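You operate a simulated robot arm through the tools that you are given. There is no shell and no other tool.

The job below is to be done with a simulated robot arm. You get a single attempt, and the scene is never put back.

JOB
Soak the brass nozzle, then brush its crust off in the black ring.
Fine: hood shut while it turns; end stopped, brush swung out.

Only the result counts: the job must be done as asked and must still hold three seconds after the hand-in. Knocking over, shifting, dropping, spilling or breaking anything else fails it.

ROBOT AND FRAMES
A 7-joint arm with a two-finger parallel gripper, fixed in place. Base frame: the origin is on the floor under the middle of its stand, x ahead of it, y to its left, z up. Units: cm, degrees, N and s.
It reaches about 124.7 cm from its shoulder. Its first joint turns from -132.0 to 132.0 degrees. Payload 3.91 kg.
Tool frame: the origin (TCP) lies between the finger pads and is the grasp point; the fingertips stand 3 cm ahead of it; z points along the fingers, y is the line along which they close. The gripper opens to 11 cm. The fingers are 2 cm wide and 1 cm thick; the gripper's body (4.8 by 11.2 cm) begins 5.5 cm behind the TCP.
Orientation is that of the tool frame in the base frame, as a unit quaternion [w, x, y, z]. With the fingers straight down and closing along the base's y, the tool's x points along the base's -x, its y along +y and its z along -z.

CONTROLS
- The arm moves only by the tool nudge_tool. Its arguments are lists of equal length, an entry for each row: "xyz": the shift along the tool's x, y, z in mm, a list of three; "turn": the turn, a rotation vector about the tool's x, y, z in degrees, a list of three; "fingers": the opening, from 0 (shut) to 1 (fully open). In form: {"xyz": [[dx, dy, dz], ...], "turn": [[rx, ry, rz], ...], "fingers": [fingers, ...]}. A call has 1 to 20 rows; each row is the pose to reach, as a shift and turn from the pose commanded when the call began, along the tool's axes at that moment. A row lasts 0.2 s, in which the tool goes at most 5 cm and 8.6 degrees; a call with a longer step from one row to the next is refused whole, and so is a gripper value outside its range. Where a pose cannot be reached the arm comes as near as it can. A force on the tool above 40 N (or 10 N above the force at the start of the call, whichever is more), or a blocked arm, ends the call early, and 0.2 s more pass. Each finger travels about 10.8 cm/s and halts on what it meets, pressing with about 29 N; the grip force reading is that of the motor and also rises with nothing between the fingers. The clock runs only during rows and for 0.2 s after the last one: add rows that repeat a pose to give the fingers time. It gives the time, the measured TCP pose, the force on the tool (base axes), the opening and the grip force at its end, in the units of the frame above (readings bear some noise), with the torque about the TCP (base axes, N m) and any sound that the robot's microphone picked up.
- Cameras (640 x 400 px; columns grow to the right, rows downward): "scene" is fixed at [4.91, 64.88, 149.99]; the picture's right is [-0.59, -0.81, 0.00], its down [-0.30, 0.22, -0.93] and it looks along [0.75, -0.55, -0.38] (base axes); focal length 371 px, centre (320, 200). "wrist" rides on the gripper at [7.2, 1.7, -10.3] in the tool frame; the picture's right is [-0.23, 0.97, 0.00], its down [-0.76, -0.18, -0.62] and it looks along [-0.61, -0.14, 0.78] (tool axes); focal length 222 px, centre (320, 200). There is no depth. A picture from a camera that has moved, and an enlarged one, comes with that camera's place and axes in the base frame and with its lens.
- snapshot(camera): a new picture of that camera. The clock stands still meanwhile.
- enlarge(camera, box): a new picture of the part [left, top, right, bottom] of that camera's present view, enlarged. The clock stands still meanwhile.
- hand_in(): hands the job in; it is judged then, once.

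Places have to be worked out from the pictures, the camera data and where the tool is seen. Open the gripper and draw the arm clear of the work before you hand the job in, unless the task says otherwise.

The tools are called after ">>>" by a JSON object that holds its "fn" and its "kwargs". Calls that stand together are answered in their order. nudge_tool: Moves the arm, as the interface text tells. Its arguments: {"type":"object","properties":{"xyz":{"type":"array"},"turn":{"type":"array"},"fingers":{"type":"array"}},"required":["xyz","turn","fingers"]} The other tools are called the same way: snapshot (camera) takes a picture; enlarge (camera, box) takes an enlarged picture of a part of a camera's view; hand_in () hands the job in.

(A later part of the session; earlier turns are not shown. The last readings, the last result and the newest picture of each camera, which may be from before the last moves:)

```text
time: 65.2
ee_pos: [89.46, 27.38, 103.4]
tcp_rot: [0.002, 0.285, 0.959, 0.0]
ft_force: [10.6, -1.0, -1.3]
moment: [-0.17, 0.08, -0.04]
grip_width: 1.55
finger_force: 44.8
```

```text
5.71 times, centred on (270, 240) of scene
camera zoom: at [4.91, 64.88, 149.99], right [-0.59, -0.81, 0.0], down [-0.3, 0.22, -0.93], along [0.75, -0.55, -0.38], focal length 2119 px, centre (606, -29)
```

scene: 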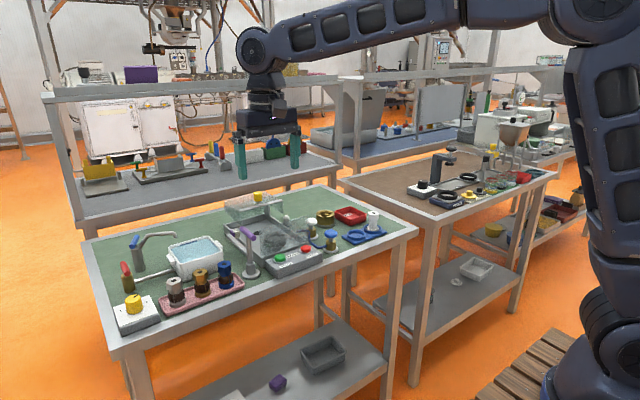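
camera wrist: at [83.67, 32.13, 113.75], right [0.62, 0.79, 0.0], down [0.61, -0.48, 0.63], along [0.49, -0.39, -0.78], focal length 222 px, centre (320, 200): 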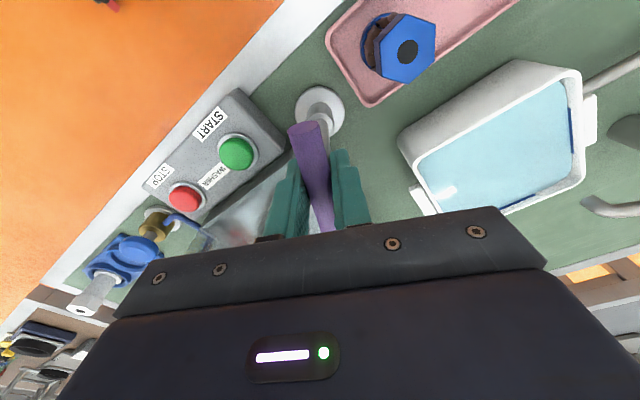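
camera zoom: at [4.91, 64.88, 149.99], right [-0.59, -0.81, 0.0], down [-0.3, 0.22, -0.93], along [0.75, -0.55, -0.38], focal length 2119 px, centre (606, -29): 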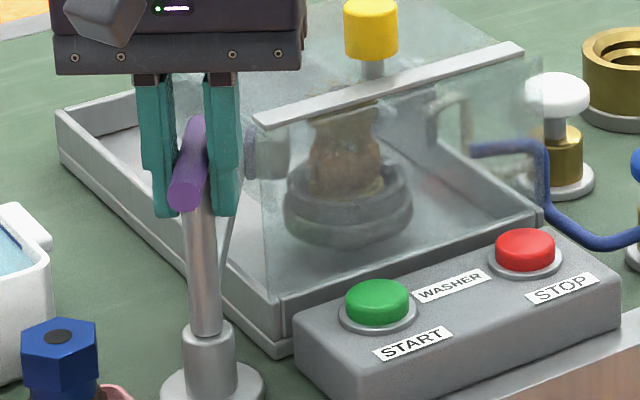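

The brush is now inside the hood, just left of the nozzle. I advance a few more degrees until contact.

>>> {"fn": "nudge_tool", "kwargs": {"xyz": [[0, 0, 0], [0, 0, 0]], "turn": [[0, 0, 2], [0, 0, 4]], "fingers": [0.05, 0.05]}}

>>> {"fn": "enlarge", "kwargs": {"camera": "scene", "box": [245, 205, 315, 265]}}

```text
time: 65.8
ee_pos: [89.5, 27.5, 103.43]
tcp_rot: [0.002, 0.317, 0.948, 0.001]
ft_force: [20.7, -2.1, 1.2]
moment: [-0.72, -0.57, -0.01]
grip_width: 1.58
finger_force: 45.2
```

```text
6.67 times, centred on (280, 235) of scene
camera zoom: at [4.91, 64.88, 149.99], right [-0.59, -0.81, 0.0], down [-0.3, 0.22, -0.93], along [0.75, -0.55, -0.38], focal length 2472 px, centre (587, -33)
```

zoom: 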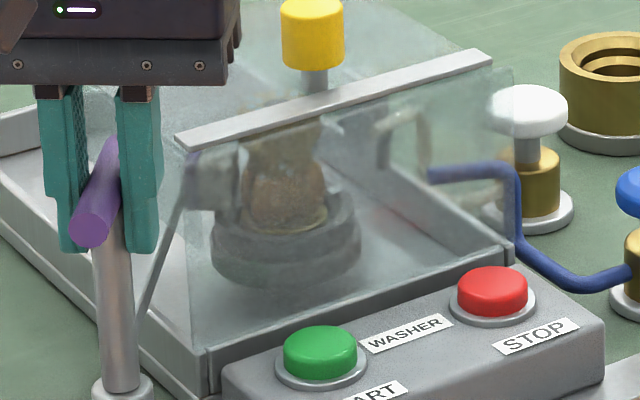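

The brush is almost touching the crust. I relieve the side force by 1 mm and rotate 3° more.

>>> {"fn": "nudge_tool", "kwargs": {"xyz": [[-1, 0.5, 0], [-1, 0.5, 0]], "turn": [[0, 0, 1.5], [0, 0, 3]], "fingers": [0.05, 0.05]}}

>>> {"fn": "enlarge", "kwargs": {"camera": "scene", "box": [245, 205, 315, 265]}}

```text
time: 66.4
ee_pos: [89.48, 27.49, 103.44]
tcp_rot: [0.001, 0.342, 0.94, 0.0]
ft_force: [12.0, -5.0, 9.5]
moment: [-0.3, 0.12, -0.03]
grip_width: 1.55
finger_force: 44.8
```

```text
6.67 times, centred on (280, 235) of scene
camera zoom: at [4.91, 64.88, 149.99], right [-0.59, -0.81, 0.0], down [-0.3, 0.22, -0.93], along [0.75, -0.55, -0.38], focal length 2472 px, centre (587, -33)
```

zoom: 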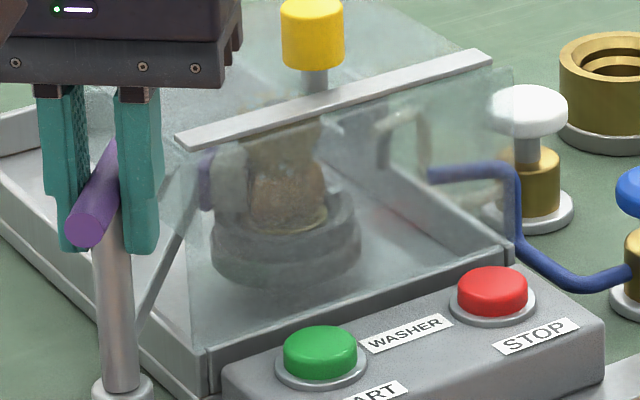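

The brush overlaps the crust edge but no torque shows yet. I continue by 4°.

>>> {"fn": "nudge_tool", "kwargs": {"xyz": [[-0.5, 0, 0], [-0.5, 0, 0]], "turn": [[0, 0, 2], [0, 0, 4]], "fingers": [0.05, 0.05]}}

>>> {"fn": "enlarge", "kwargs": {"camera": "scene", "box": [245, 205, 315, 265]}}

```text
time: 67.0
ee_pos: [89.55, 27.52, 103.54]
tcp_rot: [0.001, 0.375, 0.927, 0.001]
ft_force: [0.8, -2.6, 16.2]
moment: [-0.32, 0.16, 0.85]
grip_width: 1.55
finger_force: 44.8
```

```text
6.67 times, centred on (280, 235) of scene
camera zoom: at [4.91, 64.88, 149.99], right [-0.59, -0.81, 0.0], down [-0.3, 0.22, -0.93], along [0.75, -0.55, -0.38], focal length 2472 px, centre (587, -33)
```

zoom: 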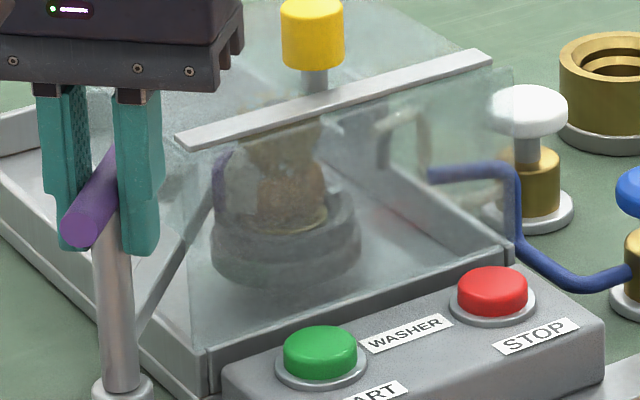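

Torque rose to 0.85 N·m at 44°, so the brush is pressed on the crust. I release the handle and see whether it stays.

>>> {"fn": "nudge_tool", "kwargs": {"xyz": [[0, 0, 0], [0, 0, 0], [0, 0, 0]], "turn": [[0, 0, 0], [0, 0, 0], [0, 0, 0]], "fingers": [0.2, 0.32, 0.32]}}

>>> {"fn": "enlarge", "kwargs": {"camera": "scene", "box": [245, 205, 315, 265]}}

```text
time: 67.8
ee_pos: [89.62, 27.44, 103.45]
tcp_rot: [0.002, 0.374, 0.927, 0.001]
ft_force: [0.3, 0.2, -0.4]
moment: [-0.03, 0.01, 0.0]
grip_width: 3.51
finger_force: 0.1
```

```text
6.67 times, centred on (280, 235) of scene
camera zoom: at [4.91, 64.88, 149.99], right [-0.59, -0.81, 0.0], down [-0.3, 0.22, -0.93], along [0.75, -0.55, -0.38], focal length 2472 px, centre (587, -33)
```

zoom: 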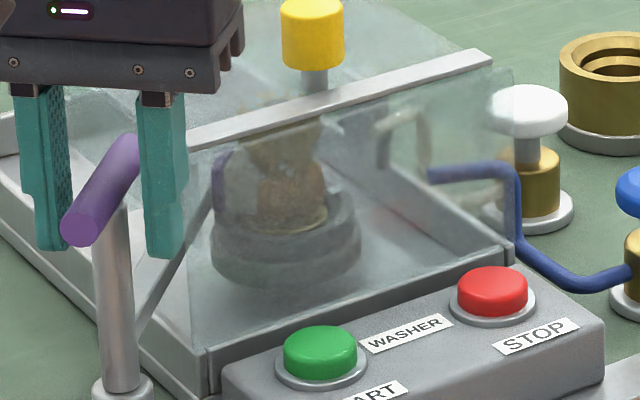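

The brush stays in place. I rise clear, square the gripper again, close the fingers and move above the START button at about (86.5, 19.5).

>>> {"fn": "nudge_tool", "kwargs": {"xyz": [[0, 0, -35], [0, 0, -75], [0, 0, -115], [-5, -13, -115], [-11, -26, -115], [-16, -39, -115], [-22, -53, -115], [-27, -66, -115], [-33, -79, -115], [-33, -79, -115]], "turn": [[0, 0, 0], [0, 0, 0], [0, 0, 0], [0, 0, -7.5], [0, 0, -15], [0, 0, -22.5], [0, 0, -30], [0, 0, -37], [0, 0, -44], [0, 0, -44]], "fingers": [0.32, 0.32, 0.32, 0.2, 0.1, 0, 0, 0, 0, 0]}}

>>> {"fn": "snapshot", "kwargs": {"camera": "wrist"}}

>>> {"fn": "enlarge", "kwargs": {"camera": "wrist", "box": [220, 30, 420, 200]}}

>>> {"fn": "enlarge", "kwargs": {"camera": "scene", "box": [225, 195, 315, 285]}}

```text
time: 70.0
ee_pos: [86.57, 19.53, 114.68]
tcp_rot: [0.001, 0.0, 1.0, 0.001]
ft_force: [0.2, 0.1, 0.3]
moment: [-0.01, -0.01, 0.0]
grip_width: 0.02
finger_force: 28.6
```

```text
taken
camera wrist: at [79.32, 21.32, 125.14], right [0.23, 0.97, 0.0], down [0.76, -0.18, 0.63], along [0.61, -0.14, -0.78], focal length 222 px, centre (320, 200)
```

wrist: 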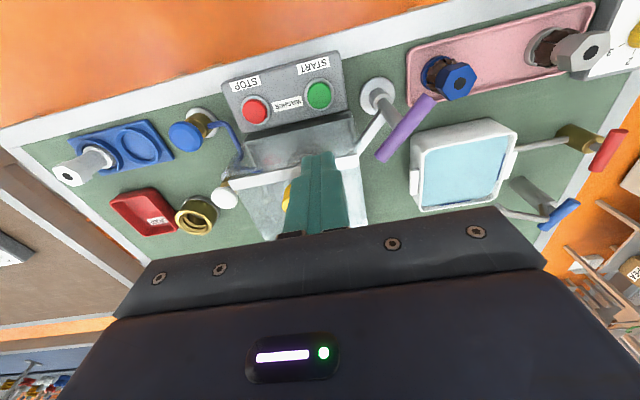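

```text
2.35 times, centred on (320, 115) of wrist
camera zoom: at [79.32, 21.32, 125.14], right [0.23, 0.97, 0.0], down [0.76, -0.18, 0.63], along [0.61, -0.14, -0.78], focal length 523 px, centre (320, 400)
```

zoom: 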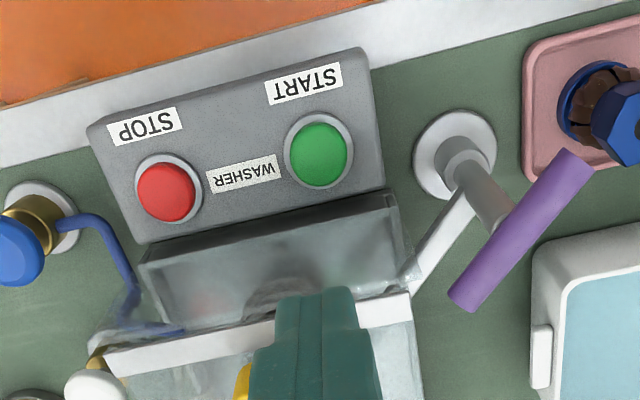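

```text
4.44 times, centred on (270, 240) of scene
camera zoom: at [4.91, 64.88, 149.99], right [-0.59, -0.81, 0.0], down [-0.3, 0.22, -0.93], along [0.75, -0.55, -0.38], focal length 1648 px, centre (542, 22)
```

zoom: 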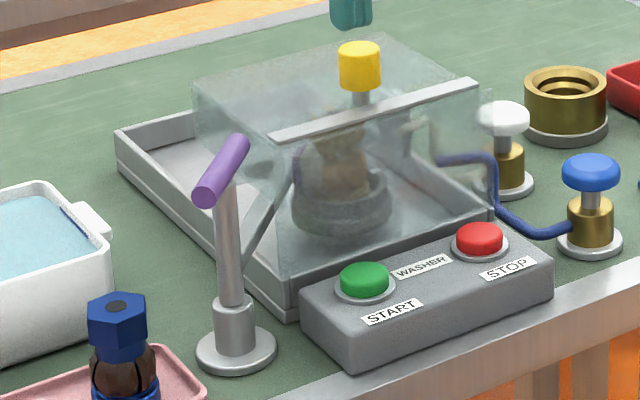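

START lies directly beneath the TCP and the brush rests against the crust under the shut hood. I lower the closed fingers to just above the button.

>>> {"fn": "nudge_tool", "kwargs": {"xyz": [[1, 0, 45], [1, 0, 90], [1, 0, 130], [1, 0, 150], [1, 0, 158], [1, 0, 158]], "turn": [[0, 0, 0], [0, 0, 0], [0, 0, 0], [0, 0, 0], [0, 0, 0], [0, 0, 0]], "fingers": [0, 0, 0, 0, 0, 0]}}

>>> {"fn": "enlarge", "kwargs": {"camera": "scene", "box": [240, 205, 320, 285]}}

>>> {"fn": "enlarge", "kwargs": {"camera": "wrist", "box": [220, 80, 420, 230]}}

```text
time: 71.4
ee_pos: [86.34, 19.28, 98.69]
tcp_rot: [0.001, -0.001, 1.0, 0.0]
ft_force: [1.3, -0.1, -0.7]
moment: [0.0, -0.01, -0.01]
grip_width: 0.0
finger_force: 29.3
```

```text
5.00 times, centred on (280, 245) of scene
camera zoom: at [4.91, 64.88, 149.99], right [-0.59, -0.81, 0.0], down [-0.3, 0.22, -0.93], along [0.75, -0.55, -0.38], focal length 1854 px, centre (520, -25)
```

zoom: 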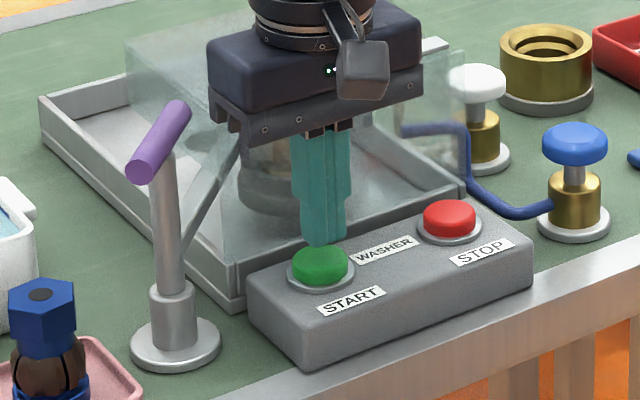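

```text
2.67 times, centred on (320, 155) of wrist
camera zoom: at [79.09, 21.05, 109.03], right [0.23, 0.97, 0.0], down [0.76, -0.18, 0.63], along [0.61, -0.14, -0.78], focal length 592 px, centre (320, 320)
```

zoom: 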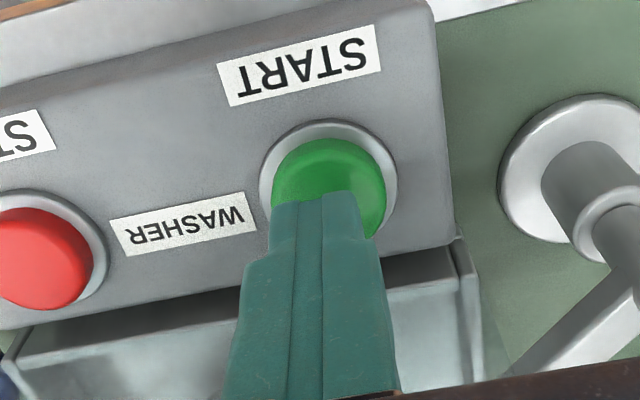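

By crossing views, the button's centre is at about (85.8, 19.7, 94.7), so I shift 5 mm/3.5 mm and press down gently in small steps.

>>> {"fn": "nudge_tool", "kwargs": {"xyz": [[5, 3.5, 0], [5, 3.5, 3], [5, 3.5, 6], [5, 3.5, 9], [5, 3.5, 11]], "turn": [[0, 0, 0], [0, 0, 0], [0, 0, 0], [0, 0, 0], [0, 0, 0]], "fingers": [0, 0, 0, 0, 0]}}

>>> {"fn": "enlarge", "kwargs": {"camera": "scene", "box": [240, 205, 320, 285]}}

```text
time: 72.6
ee_pos: [85.92, 19.78, 97.95]
tcp_rot: [0.002, 0.0, 1.0, 0.0]
ft_force: [-0.8, -0.4, 0.1]
moment: [-0.02, 0.02, -0.02]
grip_width: 0.0
finger_force: 28.2
```

```text
5.00 times, centred on (280, 245) of scene
camera zoom: at [4.91, 64.88, 149.99], right [-0.59, -0.81, 0.0], down [-0.3, 0.22, -0.93], along [0.75, -0.55, -0.38], focal length 1854 px, centre (520, -25)
```

zoom: 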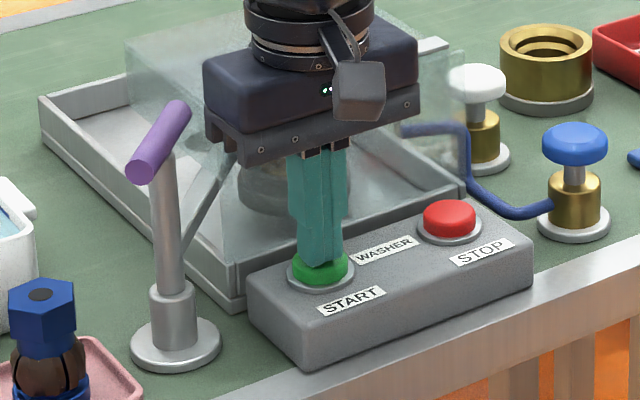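

The tips are about at the button top with no contact force yet. I continue pressing a few millimetres.

>>> {"fn": "nudge_tool", "kwargs": {"xyz": [[0, 0, 2], [0, 0, 4], [0, 0, 5], [0, 0, 6]], "turn": [[0, 0, 0], [0, 0, 0], [0, 0, 0], [0, 0, 0]], "fingers": [0, 0, 0, 0]}}

>>> {"fn": "enlarge", "kwargs": {"camera": "scene", "box": [240, 205, 320, 285]}}

```text
time: 73.6
ee_pos: [85.8, 20.0, 97.37]
tcp_rot: [0.002, 0.0, 1.0, 0.0]
ft_force: [1.9, 1.1, 2.4]
moment: [0.03, -0.02, -0.01]
grip_width: 0.03
finger_force: 28.9
heard: click
```

```text
5.00 times, centred on (280, 245) of scene
camera zoom: at [4.91, 64.88, 149.99], right [-0.59, -0.81, 0.0], down [-0.3, 0.22, -0.93], along [0.75, -0.55, -0.38], focal length 1854 px, centre (520, -25)
```

zoom: 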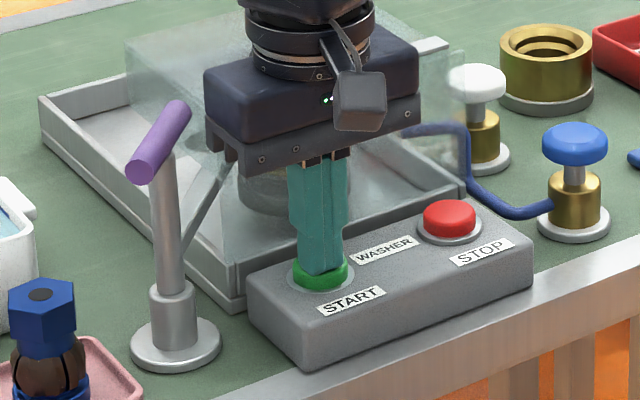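

A click was heard, so START has been pressed. I lift off the button and look at whether the ring is turning.

>>> {"fn": "nudge_tool", "kwargs": {"xyz": [[0, 0, -10], [0, 0, -40], [0, 0, -80], [0, 0, -80]], "turn": [[0, 0, 0], [0, 0, 0], [0, 0, 0], [0, 0, 0]], "fingers": [0, 0, 0, 0]}}

>>> {"fn": "enlarge", "kwargs": {"camera": "scene", "box": [245, 205, 315, 265]}}

>>> {"fn": "snapshot", "kwargs": {"camera": "wrist"}}

```text
time: 74.6
ee_pos: [85.71, 19.85, 105.64]
tcp_rot: [0.002, 0.0, 1.0, 0.0]
ft_force: [0.4, 0.0, 0.0]
moment: [0.02, -0.01, -0.01]
grip_width: 0.03
finger_force: 28.8
```

```text
6.67 times, centred on (280, 235) of scene
camera zoom: at [4.91, 64.88, 149.99], right [-0.59, -0.81, 0.0], down [-0.3, 0.22, -0.93], along [0.75, -0.55, -0.38], focal length 2472 px, centre (587, -33)
```

zoom: 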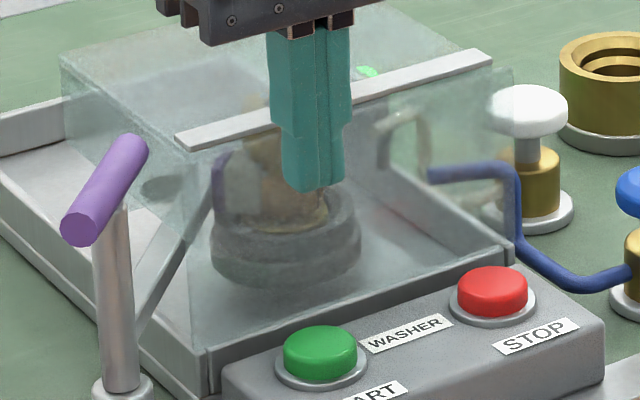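

```text
taken
camera wrist: at [78.52, 21.61, 115.95], right [0.23, 0.97, 0.0], down [0.76, -0.18, 0.63], along [0.61, -0.14, -0.78], focal length 222 px, centre (320, 200)
```

wrist: 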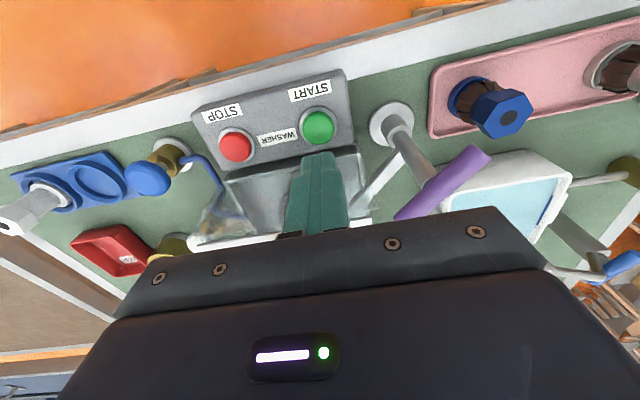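

A green lamp beyond the hood appears lit, so it's running. I raise the arm and shift over STOP so the camera has a clear view of the brushing.

>>> {"fn": "nudge_tool", "kwargs": {"xyz": [[0, -20, -40], [0, -50, -70], [0, -87, -70], [0, -87, -70]], "turn": [[0, 0, 0], [0, 0, 0], [0, 0, 0], [0, 0, 0]], "fingers": [0, 0, 0, 0]}}

>>> {"fn": "enlarge", "kwargs": {"camera": "scene", "box": [245, 205, 315, 265]}}

>>> {"fn": "enlarge", "kwargs": {"camera": "wrist", "box": [220, 30, 480, 220]}}

```text
time: 75.6
ee_pos: [85.47, 11.1, 112.59]
tcp_rot: [0.002, 0.0, 1.0, -0.001]
ft_force: [-0.7, -0.2, 0.0]
moment: [0.0, 0.01, -0.02]
grip_width: 0.0
finger_force: 28.9
```

```text
6.67 times, centred on (280, 235) of scene
camera zoom: at [4.91, 64.88, 149.99], right [-0.59, -0.81, 0.0], down [-0.3, 0.22, -0.93], along [0.75, -0.55, -0.38], focal length 2472 px, centre (587, -33)
```

zoom: 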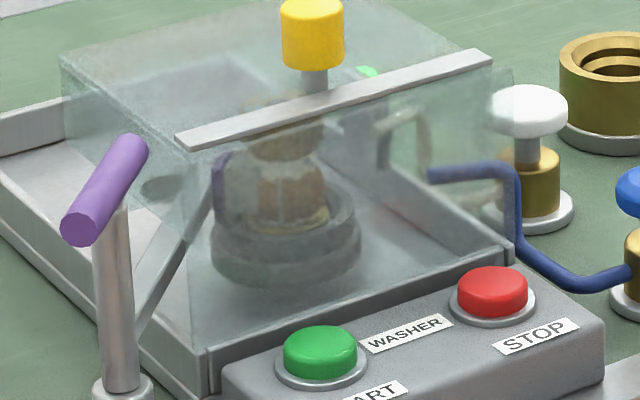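

```text
2.11 times, centred on (350, 125) of wrist
camera zoom: at [78.25, 12.82, 122.95], right [0.23, 0.97, 0.0], down [0.76, -0.18, 0.63], along [0.61, -0.14, -0.78], focal length 468 px, centre (257, 358)
```

zoom: 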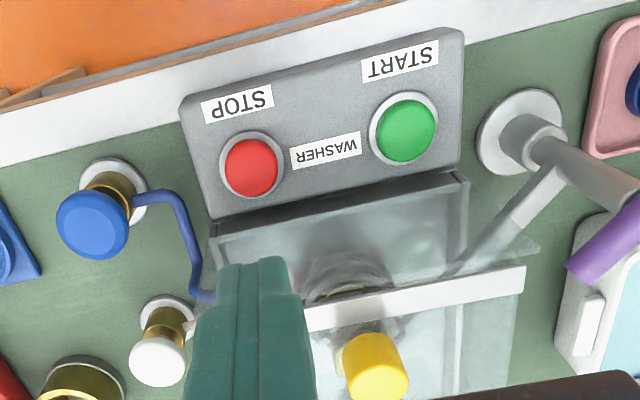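

The green lamp is lit, and some crust segments already look to be missing. I wait a few seconds and watch.

>>> {"fn": "nudge_tool", "kwargs": {"xyz": [[0, 0, 0], [0, 0, 0], [0, 0, 0], [0, 0, 0], [0, 0, 0], [0, 0, 0], [0, 0, 0], [0, 0, 0], [0, 0, 0], [0, 0, 0], [0, 0, 0], [0, 0, 0], [0, 0, 0], [0, 0, 0], [0, 0, 0]], "turn": [[0, 0, 0], [0, 0, 0], [0, 0, 0], [0, 0, 0], [0, 0, 0], [0, 0, 0], [0, 0, 0], [0, 0, 0], [0, 0, 0], [0, 0, 0], [0, 0, 0], [0, 0, 0], [0, 0, 0], [0, 0, 0], [0, 0, 0]], "fingers": [0, 0, 0, 0, 0, 0, 0, 0, 0, 0, 0, 0, 0, 0, 0]}}

>>> {"fn": "enlarge", "kwargs": {"camera": "scene", "box": [245, 205, 315, 265]}}

>>> {"fn": "enlarge", "kwargs": {"camera": "scene", "box": [258, 215, 298, 250]}}

```text
time: 78.8
ee_pos: [85.46, 11.17, 112.76]
tcp_rot: [0.002, -0.001, 1.0, 0.0]
ft_force: [0.7, 0.6, 0.0]
moment: [0.0, -0.01, 0.0]
grip_width: 0.01
finger_force: 29.0
```

```text
6.67 times, centred on (280, 235) of scene
camera zoom: at [4.91, 64.88, 149.99], right [-0.59, -0.81, 0.0], down [-0.3, 0.22, -0.93], along [0.75, -0.55, -0.38], focal length 2472 px, centre (587, -33)
```

zoom: 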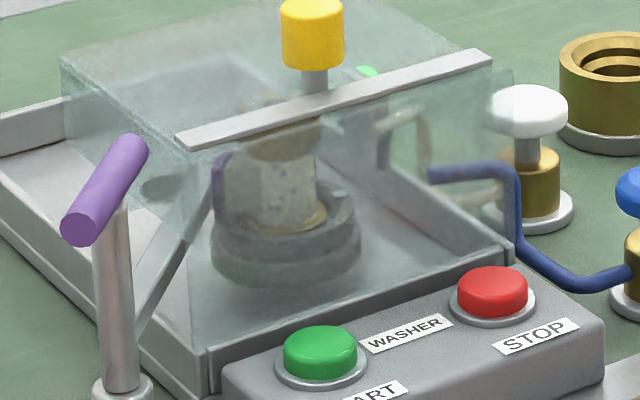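

```text
11.43 times, centred on (278, 232) of scene
camera zoom: at [4.91, 64.88, 149.99], right [-0.59, -0.81, 0.0], down [-0.3, 0.22, -0.93], along [0.75, -0.55, -0.38], focal length 4237 px, centre (800, -171)
```

zoom: 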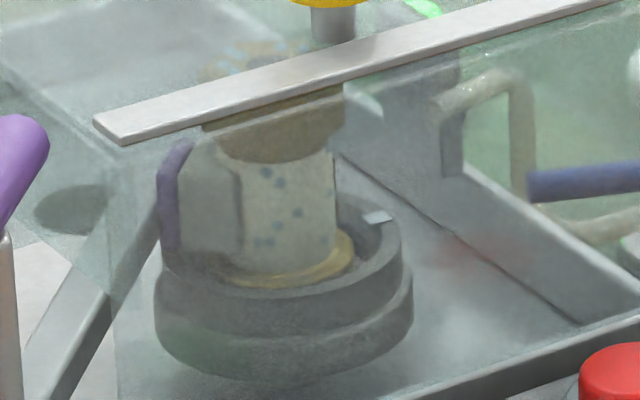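

The crust looks gone on the visible side, leaving a clean body. I let it turn a bit longer and check other sides as it rotates.

>>> {"fn": "nudge_tool", "kwargs": {"xyz": [[0, 0, 0], [0, 0, 0], [0, 0, 0], [0, 0, 0], [0, 0, 0], [0, 0, 0], [0, 0, 0], [0, 0, 0], [0, 0, 0], [0, 0, 0], [0, 0, 0], [0, 0, 0]], "turn": [[0, 0, 0], [0, 0, 0], [0, 0, 0], [0, 0, 0], [0, 0, 0], [0, 0, 0], [0, 0, 0], [0, 0, 0], [0, 0, 0], [0, 0, 0], [0, 0, 0], [0, 0, 0]], "fingers": [0, 0, 0, 0, 0, 0, 0, 0, 0, 0, 0, 0]}}

>>> {"fn": "enlarge", "kwargs": {"camera": "scene", "box": [258, 215, 298, 250]}}

>>> {"fn": "nudge_tool", "kwargs": {"xyz": [[0, 0, 0], [0, 0, 0]], "turn": [[0, 0, 0], [0, 0, 0]], "fingers": [0, 0]}}

>>> {"fn": "enlarge", "kwargs": {"camera": "scene", "box": [258, 215, 298, 250]}}

>>> {"fn": "nudge_tool", "kwargs": {"xyz": [[0, 0, 0], [0, 0, 0], [0, 0, 0]], "turn": [[0, 0, 0], [0, 0, 0], [0, 0, 0]], "fingers": [0, 0, 0]}}

>>> {"fn": "enlarge", "kwargs": {"camera": "scene", "box": [258, 215, 298, 250]}}

```text
time: 81.4
ee_pos: [85.41, 11.0, 112.73]
tcp_rot: [0.002, 0.0, 1.0, 0.0]
ft_force: [-0.6, 0.1, 0.8]
moment: [-0.03, 0.01, 0.01]
grip_width: 0.0
finger_force: 29.0
```

```text
11.43 times, centred on (278, 232) of scene
camera zoom: at [4.91, 64.88, 149.99], right [-0.59, -0.81, 0.0], down [-0.3, 0.22, -0.93], along [0.75, -0.55, -0.38], focal length 4237 px, centre (800, -171)
```

zoom: 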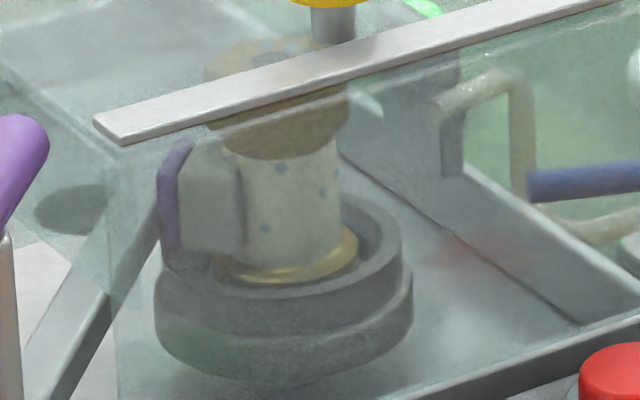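

```text
time: 82.0
ee_pos: [85.62, 11.04, 112.71]
tcp_rot: [0.001, 0.0, 1.0, 0.001]
ft_force: [-0.5, 0.0, 1.0]
moment: [0.02, -0.01, -0.02]
grip_width: 0.0
finger_force: 29.2
```

```text
11.43 times, centred on (278, 232) of scene
camera zoom: at [4.91, 64.88, 149.99], right [-0.59, -0.81, 0.0], down [-0.3, 0.22, -0.93], along [0.75, -0.55, -0.38], focal length 4237 px, centre (800, -171)
```

zoom: 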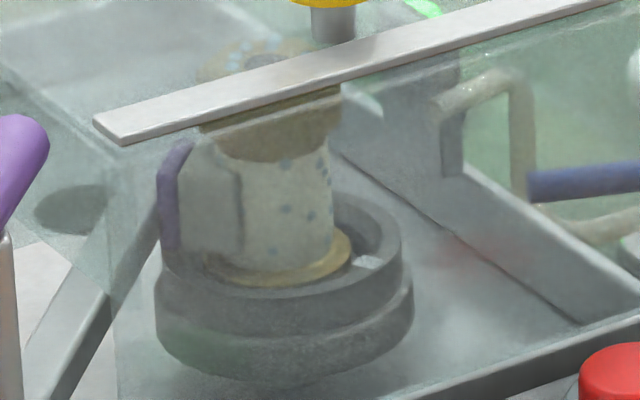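

```text
time: 82.8
ee_pos: [85.37, 11.1, 112.64]
tcp_rot: [0.002, 0.001, 1.0, 0.0]
ft_force: [0.7, -0.8, -0.8]
moment: [0.01, 0.01, 0.0]
grip_width: 0.0
finger_force: 28.9
```

```text
11.43 times, centred on (278, 232) of scene
camera zoom: at [4.91, 64.88, 149.99], right [-0.59, -0.81, 0.0], down [-0.3, 0.22, -0.93], along [0.75, -0.55, -0.38], focal length 4237 px, centre (800, -171)
```

zoom: 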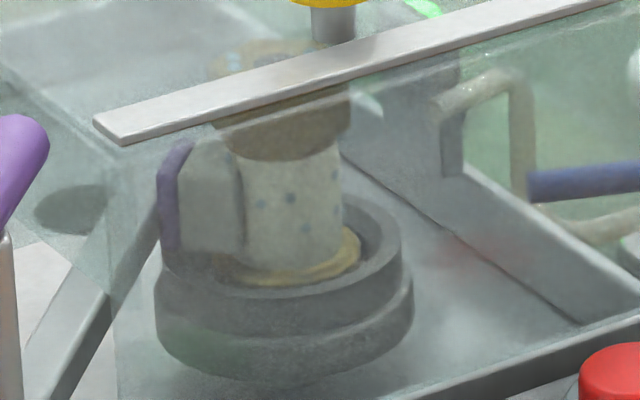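

The crust is gone from every side seen as it turns. I now go down over STOP at about (86.1, 10.8).

>>> {"fn": "nudge_tool", "kwargs": {"xyz": [[-5, -2.5, 40], [-5, -2.5, 80], [-5, -2.5, 115], [-5, -2.5, 135], [-5, -2.5, 142]], "turn": [[0, 0, 0], [0, 0, 0], [0, 0, 0], [0, 0, 0], [0, 0, 0]], "fingers": [0, 0, 0, 0, 0]}}

>>> {"fn": "enlarge", "kwargs": {"camera": "wrist", "box": [220, 80, 420, 230]}}

>>> {"fn": "enlarge", "kwargs": {"camera": "scene", "box": [245, 205, 335, 285]}}

```text
time: 84.0
ee_pos: [86.42, 11.04, 98.12]
tcp_rot: [0.001, 0.0, 1.0, 0.001]
ft_force: [-0.2, 0.2, -0.8]
moment: [0.0, -0.02, -0.02]
grip_width: 0.01
finger_force: 29.4
```

```text
2.67 times, centred on (320, 155) of wrist
camera zoom: at [79.18, 12.86, 108.44], right [0.23, 0.97, 0.0], down [0.76, -0.18, 0.63], along [0.61, -0.14, -0.78], focal length 592 px, centre (320, 320)
```

zoom: 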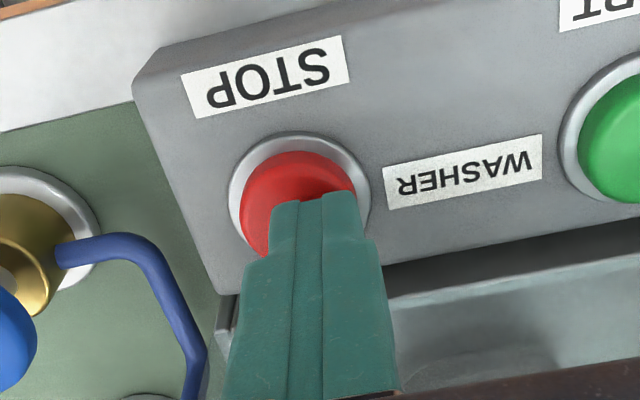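

```text
5.00 times, centred on (290, 245) of scene
camera zoom: at [4.91, 64.88, 149.99], right [-0.59, -0.81, 0.0], down [-0.3, 0.22, -0.93], along [0.75, -0.55, -0.38], focal length 1854 px, centre (470, -25)
```

zoom: 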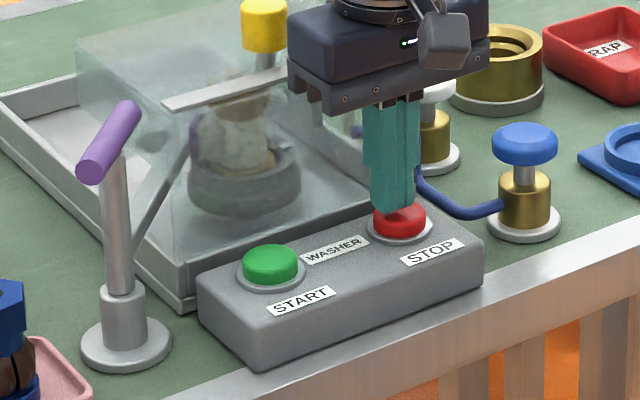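

The tips hover over STOP, slightly off-centre. I shift 4 mm/3 mm and press down gently.

>>> {"fn": "nudge_tool", "kwargs": {"xyz": [[4, -3, 0], [4, -3, 2], [4, -3, 4], [4, -3, 6], [4, -3, 8]], "turn": [[0, 0, 0], [0, 0, 0], [0, 0, 0], [0, 0, 0], [0, 0, 0]], "fingers": [0, 0, 0, 0, 0]}}

>>> {"fn": "enlarge", "kwargs": {"camera": "scene", "box": [245, 205, 335, 285]}}

```text
time: 85.2
ee_pos: [86.11, 10.54, 97.25]
tcp_rot: [0.002, 0.0, 1.0, 0.0]
ft_force: [0.6, 0.8, 2.3]
moment: [0.02, -0.03, -0.01]
grip_width: 0.01
finger_force: 28.9
heard: click
```

```text
5.00 times, centred on (290, 245) of scene
camera zoom: at [4.91, 64.88, 149.99], right [-0.59, -0.81, 0.0], down [-0.3, 0.22, -0.93], along [0.75, -0.55, -0.38], focal length 1854 px, centre (470, -25)
```

zoom: 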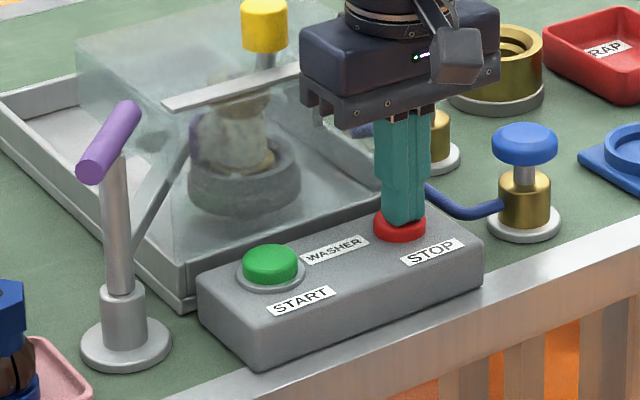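

STOP clicked. I lift off, move the arm up and compare two pictures to confirm the ring has stopped and the lamp is out.

>>> {"fn": "nudge_tool", "kwargs": {"xyz": [[0, 0, -15], [0, 0, -55], [0, 0, -100], [0, 0, -150], [0, 0, -170]], "turn": [[0, 0, 0], [0, 0, 0], [0, 0, 0], [0, 0, 0], [0, 0, 0]], "fingers": [0, 0, 0, 0, 0]}}

>>> {"fn": "enlarge", "kwargs": {"camera": "scene", "box": [258, 210, 298, 250]}}

>>> {"fn": "nudge_tool", "kwargs": {"xyz": [[0, 0, 0], [0, 0, 0], [0, 0, 0]], "turn": [[0, 0, 0], [0, 0, 0], [0, 0, 0]], "fingers": [0, 0, 0]}}

>>> {"fn": "enlarge", "kwargs": {"camera": "scene", "box": [258, 210, 298, 250]}}

>>> {"fn": "snapshot", "kwargs": {"camera": "wrist"}}

```text
time: 86.4
ee_pos: [86.18, 10.67, 114.55]
tcp_rot: [0.001, -0.001, 1.0, -0.001]
ft_force: [-0.3, 0.0, 0.3]
moment: [0.02, 0.02, -0.01]
grip_width: 0.0
finger_force: 29.4
```

```text
10.00 times, centred on (278, 230) of scene
camera zoom: at [4.91, 64.88, 149.99], right [-0.59, -0.81, 0.0], down [-0.3, 0.22, -0.93], along [0.75, -0.55, -0.38], focal length 3708 px, centre (740, -100)
```

zoom: 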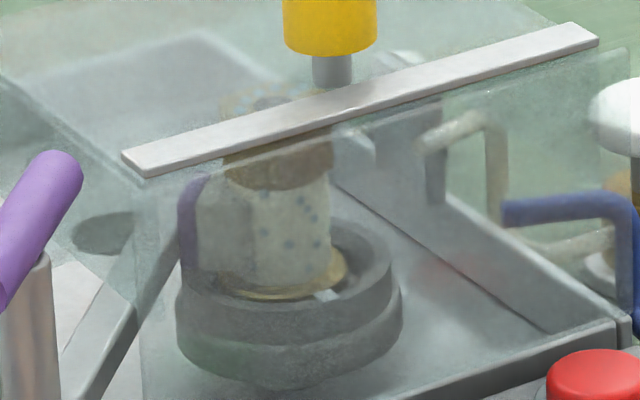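

```text
time: 87.2
ee_pos: [86.18, 10.68, 114.57]
tcp_rot: [0.002, 0.001, 1.0, 0.0]
ft_force: [-0.4, 0.6, 0.0]
moment: [0.02, 0.01, 0.01]
grip_width: 0.0
finger_force: 29.5
```

```text
10.00 times, centred on (278, 230) of scene
camera zoom: at [4.91, 64.88, 149.99], right [-0.59, -0.81, 0.0], down [-0.3, 0.22, -0.93], along [0.75, -0.55, -0.38], focal length 3708 px, centre (740, -100)
```

zoom: 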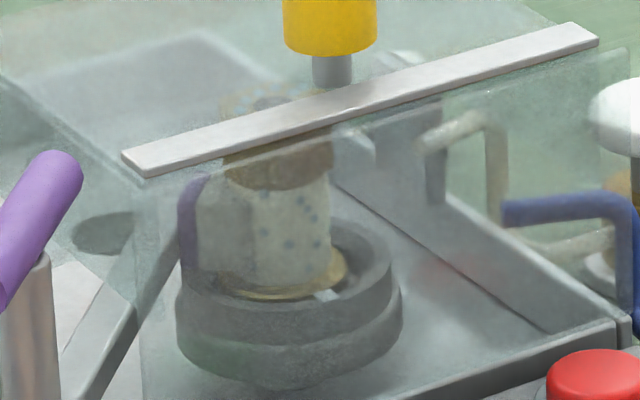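

```text
taken
camera wrist: at [78.93, 12.45, 124.87], right [0.23, 0.97, 0.0], down [0.76, -0.18, 0.63], along [0.61, -0.14, -0.78], focal length 222 px, centre (320, 200)
```

wrist: 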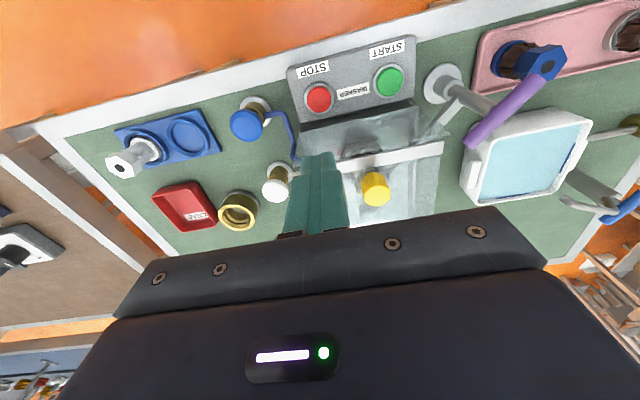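

The ring is stopped and the lamp is off. Now I move back above the brush handle with the gripper yawed to match its new angle.

>>> {"fn": "nudge_tool", "kwargs": {"xyz": [[-5.6, 28, 0], [-11.2, 56, 0], [-16.9, 84, 0], [-22.5, 112, 0], [-28.1, 140, 0], [-33.7, 168, 0], [-33.7, 168, 0]], "turn": [[0, 0, 7.4], [0, 0, 14.8], [0, 0, 22.2], [0, 0, 29.6], [0, 0, 37], [0, 0, 44], [0, 0, 44]], "fingers": [0.1, 0.2, 0.32, 0.32, 0.32, 0.32, 0.32]}}

>>> {"fn": "snapshot", "kwargs": {"camera": "wrist"}}

>>> {"fn": "enlarge", "kwargs": {"camera": "wrist", "box": [220, 40, 420, 200]}}

```text
time: 88.8
ee_pos: [89.56, 27.33, 114.63]
tcp_rot: [0.002, 0.375, 0.927, 0.0]
ft_force: [0.9, 0.4, -0.6]
moment: [0.01, 0.04, 0.01]
grip_width: 3.53
finger_force: 0.0
```

```text
taken
camera wrist: at [85.42, 33.74, 124.87], right [0.84, 0.54, 0.0], down [0.42, -0.66, 0.63], along [0.34, -0.52, -0.78], focal length 222 px, centre (320, 200)
```

wrist: 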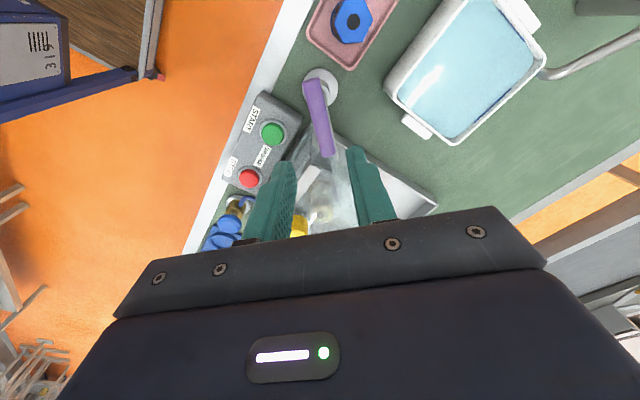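

```text
2.50 times, centred on (320, 120) of wrist
camera zoom: at [85.42, 33.74, 124.87], right [0.84, 0.54, 0.0], down [0.42, -0.66, 0.63], along [0.34, -0.52, -0.78], focal length 555 px, centre (320, 400)
```

zoom: 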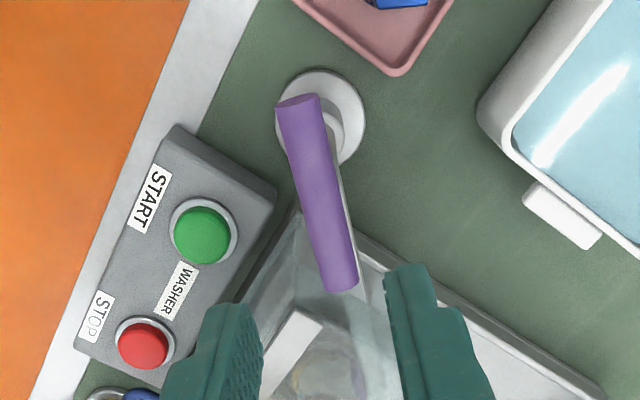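

The handle lines up with the fingers as before. I descend around it and grip.

>>> {"fn": "nudge_tool", "kwargs": {"xyz": [[0, 1, 40], [0, 1, 75], [0, 1, 100], [0, 1, 111], [0, 1, 111]], "turn": [[0, 0, 0], [0, 0, 0], [0, 0, 0], [0, 0, 0], [0, 0, 0]], "fingers": [0.32, 0.32, 0.32, 0.32, 0.32]}}

>>> {"fn": "enlarge", "kwargs": {"camera": "wrist", "box": [220, 80, 420, 240]}}

>>> {"fn": "enlarge", "kwargs": {"camera": "scene", "box": [225, 195, 315, 285]}}

```text
time: 90.0
ee_pos: [89.43, 27.59, 103.44]
tcp_rot: [0.002, 0.375, 0.927, 0.0]
ft_force: [0.0, -0.2, -0.6]
moment: [-0.02, -0.02, -0.01]
grip_width: 3.53
finger_force: 0.0
```

```text
2.50 times, centred on (320, 160) of wrist
camera zoom: at [85.33, 33.93, 113.66], right [0.84, 0.54, 0.0], down [0.42, -0.66, 0.63], along [0.34, -0.52, -0.78], focal length 555 px, centre (320, 300)
```

zoom: 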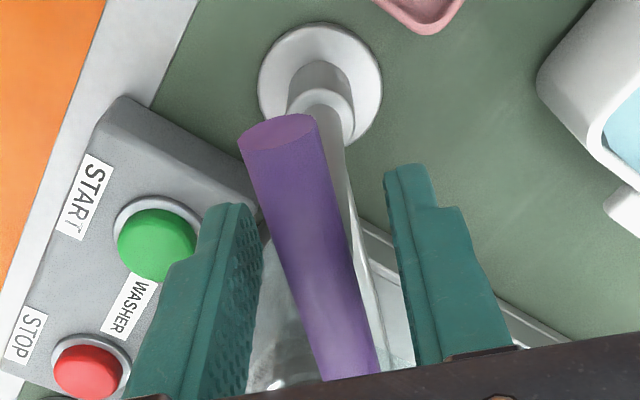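

```text
4.44 times, centred on (270, 240) of scene
camera zoom: at [4.91, 64.88, 149.99], right [-0.59, -0.81, 0.0], down [-0.3, 0.22, -0.93], along [0.75, -0.55, -0.38], focal length 1648 px, centre (542, 22)
```

zoom: 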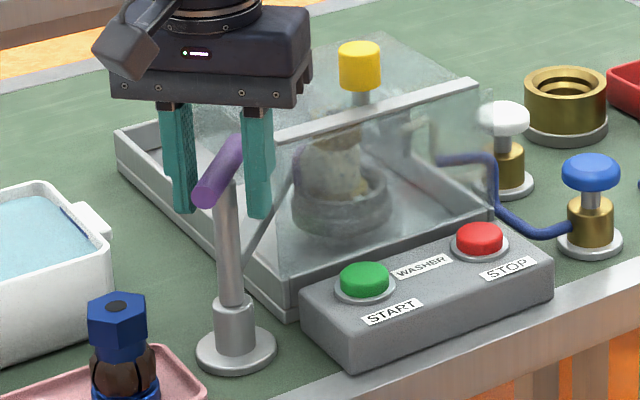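

The handle is between the fingers; I close on it.

>>> {"fn": "nudge_tool", "kwargs": {"xyz": [[0, 0, 0], [0, 0, 0], [0, 0, 0]], "turn": [[0, 0, 0], [0, 0, 0], [0, 0, 0]], "fingers": [0.1, 0.05, 0.05]}}

```text
time: 90.8
ee_pos: [89.32, 27.56, 103.3]
tcp_rot: [0.002, 0.375, 0.927, 0.0]
ft_force: [-2.8, -1.5, -2.3]
moment: [-0.17, -0.01, 0.62]
grip_width: 1.61
finger_force: 44.7
```

Gripped at 1.6 cm. I rotate it back counter-clockwise in steps, watching forces.

>>> {"fn": "nudge_tool", "kwargs": {"xyz": [[0, 0, 0], [0, 0, 0], [0, 0, 0], [0, 0, 0]], "turn": [[0, 0, -3], [0, 0, -6], [0, 0, -9], [0, 0, -12]], "fingers": [0.05, 0.05, 0.05, 0.05]}}

>>> {"fn": "enlarge", "kwargs": {"camera": "scene", "box": [245, 205, 315, 265]}}

```text
time: 91.8
ee_pos: [89.47, 27.57, 103.34]
tcp_rot: [0.002, 0.275, 0.962, 0.0]
ft_force: [1.3, 11.4, 6.2]
moment: [0.51, 1.04, 0.0]
grip_width: 1.58
finger_force: 44.9
```

```text
6.67 times, centred on (280, 235) of scene
camera zoom: at [4.91, 64.88, 149.99], right [-0.59, -0.81, 0.0], down [-0.3, 0.22, -0.93], along [0.75, -0.55, -0.38], focal length 2472 px, centre (587, -33)
```

zoom: 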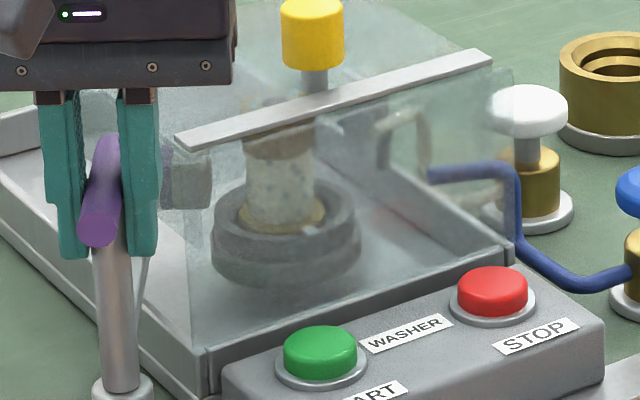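

The brush swings away and the nozzle stays upright. I continue rotating back toward its original parked angle.

>>> {"fn": "nudge_tool", "kwargs": {"xyz": [[0.3, 0.6, 0], [0.5, 0.8, 0], [0.5, 0.8, 0], [0.5, 0.8, 0]], "turn": [[0, 0, -4], [0, 0, -8], [0, 0, -12], [0, 0, -16]], "fingers": [0.05, 0.05, 0.05, 0.05]}}

>>> {"fn": "nudge_tool", "kwargs": {"xyz": [[0, 0, 0], [0, 0, 0], [0, 0, 0], [0, 0, 0]], "turn": [[0, 0, -4], [0, 0, -8], [0, 0, -12], [0, 0, -15]], "fingers": [0.05, 0.05, 0.05, 0.05]}}

>>> {"fn": "enlarge", "kwargs": {"camera": "scene", "box": [215, 195, 315, 285]}}

```text
time: 92.8
ee_pos: [89.36, 27.51, 103.28]
tcp_rot: [0.002, 0.139, 0.99, -0.001]
ft_force: [-5.4, 6.8, 8.8]
moment: [0.16, 0.55, 0.0]
grip_width: 1.55
finger_force: 44.8
```

```text
time: 93.8
ee_pos: [89.38, 27.56, 103.35]
tcp_rot: [0.002, 0.008, 1.0, -0.001]
ft_force: [-17.0, -2.7, 7.9]
moment: [0.16, -0.51, -0.01]
grip_width: 1.58
finger_force: 45.2
```

```text
4.44 times, centred on (265, 240) of scene
camera zoom: at [4.91, 64.88, 149.99], right [-0.59, -0.81, 0.0], down [-0.3, 0.22, -0.93], along [0.75, -0.55, -0.38], focal length 1648 px, centre (564, 22)
```

zoom: 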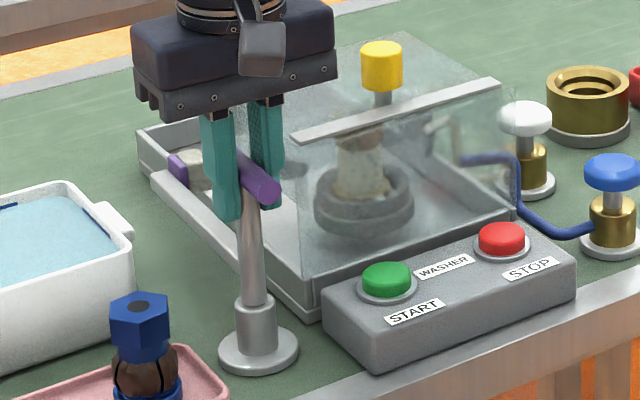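

The brush is nearly back at its parked place. I turn the last 1.5° to be fully out.

>>> {"fn": "nudge_tool", "kwargs": {"xyz": [[0.5, 0, 0], [0.5, 0, 0]], "turn": [[0, 0, -1], [0, 0, -2]], "fingers": [0.05, 0.05]}}

```text
time: 94.4
ee_pos: [89.34, 27.51, 103.29]
tcp_rot: [0.001, -0.009, 1.0, -0.001]
ft_force: [-13.8, -8.2, 4.2]
moment: [-0.02, 0.47, -0.8]
grip_width: 1.56
finger_force: 45.1
```

Torque of -0.8 N·m shows the arm is at its outer stop. I release the handle and rise straight up.

>>> {"fn": "nudge_tool", "kwargs": {"xyz": [[0, 0, 0], [0, 0, 0], [0, 0, 0], [0, 0, -30], [0, 0, -70], [0, 0, -115], [0, 0, -150]], "turn": [[0, 0, 0], [0, 0, 0], [0, 0, 0], [0, 0, 0], [0, 0, 0], [0, 0, 0], [0, 0, 0]], "fingers": [0.2, 0.3, 0.3, 0.3, 0.3, 0.3, 0.3]}}

>>> {"fn": "enlarge", "kwargs": {"camera": "scene", "box": [215, 195, 315, 285]}}

>>> {"fn": "enlarge", "kwargs": {"camera": "scene", "box": [258, 210, 298, 250]}}

```text
time: 96.0
ee_pos: [89.3, 27.36, 118.24]
tcp_rot: [0.001, -0.009, 1.0, 0.0]
ft_force: [-0.4, -0.2, -0.7]
moment: [-0.04, 0.02, 0.0]
grip_width: 3.3
finger_force: 0.0
```

```text
4.44 times, centred on (265, 240) of scene
camera zoom: at [4.91, 64.88, 149.99], right [-0.59, -0.81, 0.0], down [-0.3, 0.22, -0.93], along [0.75, -0.55, -0.38], focal length 1648 px, centre (564, 22)
```

zoom: 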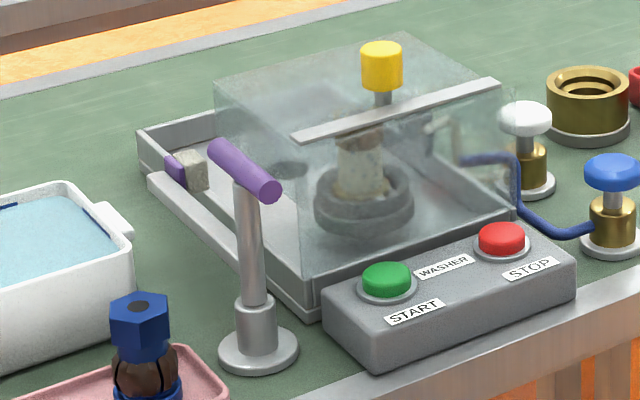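

```text
10.00 times, centred on (278, 230) of scene
camera zoom: at [4.91, 64.88, 149.99], right [-0.59, -0.81, 0.0], down [-0.3, 0.22, -0.93], along [0.75, -0.55, -0.38], focal length 3708 px, centre (740, -100)
```

zoom: 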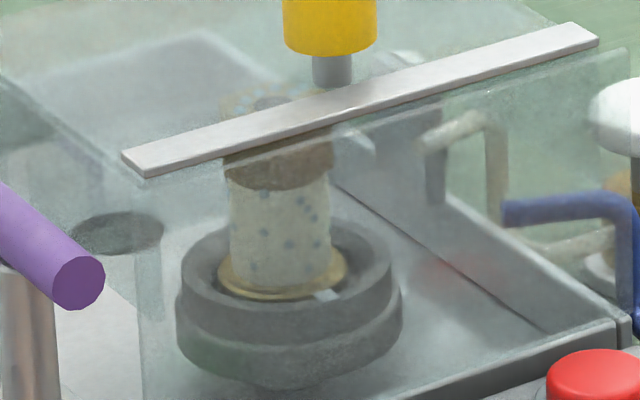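

The brush is parked, nozzle clean and upright, washer stopped. As a last check of the nozzle's far side, I move to the right-front at a safe height with the wrist camera turned toward it.

>>> {"fn": "nudge_tool", "kwargs": {"xyz": [[20, -41, -10], [40, -82, -10], [60, -123, -10], [75, -164, -10], [85, -205, -10], [93, -244, -10]], "turn": [[0, 0, -8], [0, 0, -16], [0, 0, -24], [0, 0, -32], [0, 0, -40], [0, 0, -48]], "fingers": [0.5, 0.7, 0.9, 1, 1, 1]}}

>>> {"fn": "snapshot", "kwargs": {"camera": "wrist"}}

>>> {"fn": "enlarge", "kwargs": {"camera": "wrist", "box": [260, 80, 400, 200]}}

>>> {"fn": "snapshot", "kwargs": {"camera": "scene"}}

```text
time: 97.4
ee_pos: [80.43, 2.98, 119.49]
tcp_rot: [0.001, -0.416, 0.91, -0.002]
ft_force: [-0.1, 0.7, -0.3]
moment: [-0.02, 0.01, 0.01]
grip_width: 11.0
finger_force: 0.1
```

```text
taken
camera wrist: at [74.51, -1.38, 129.74], right [-0.59, 0.81, 0.0], down [0.63, 0.46, 0.62], along [0.51, 0.37, -0.78], focal length 222 px, centre (320, 200)
```

wrist: 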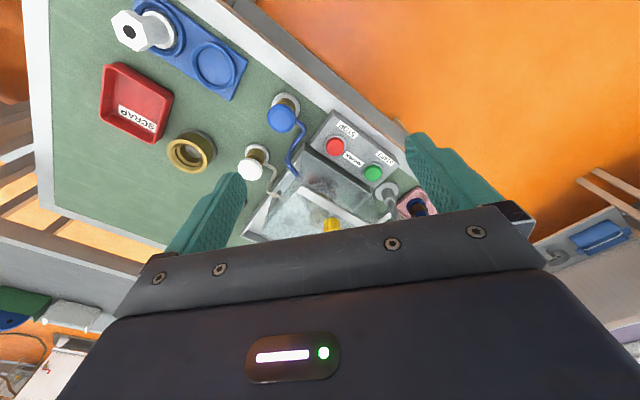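

```text
3.33 times, centred on (330, 140) of wrist
camera zoom: at [74.51, -1.38, 129.74], right [-0.59, 0.81, 0.0], down [0.63, 0.46, 0.62], along [0.51, 0.37, -0.78], focal length 740 px, centre (287, 400)
```

zoom: 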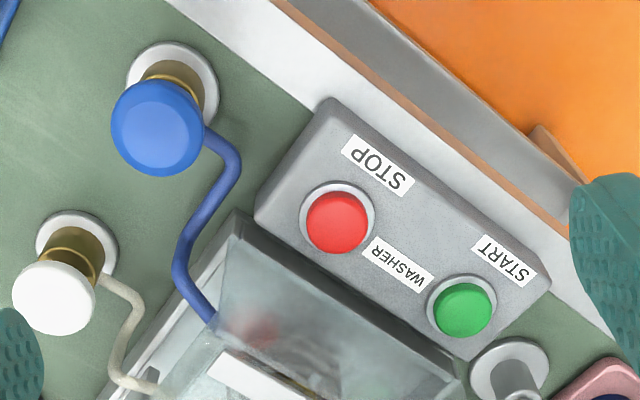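

```text
taken
```

scene: 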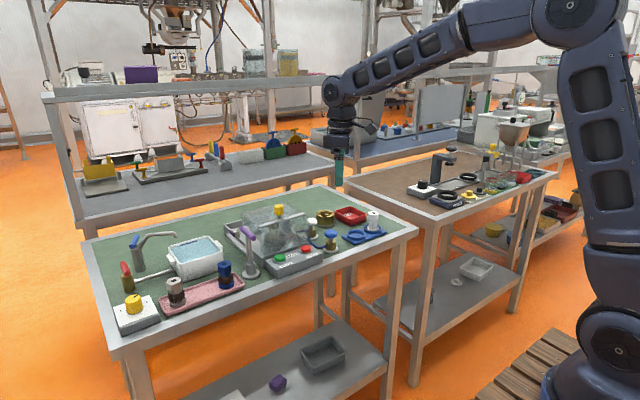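

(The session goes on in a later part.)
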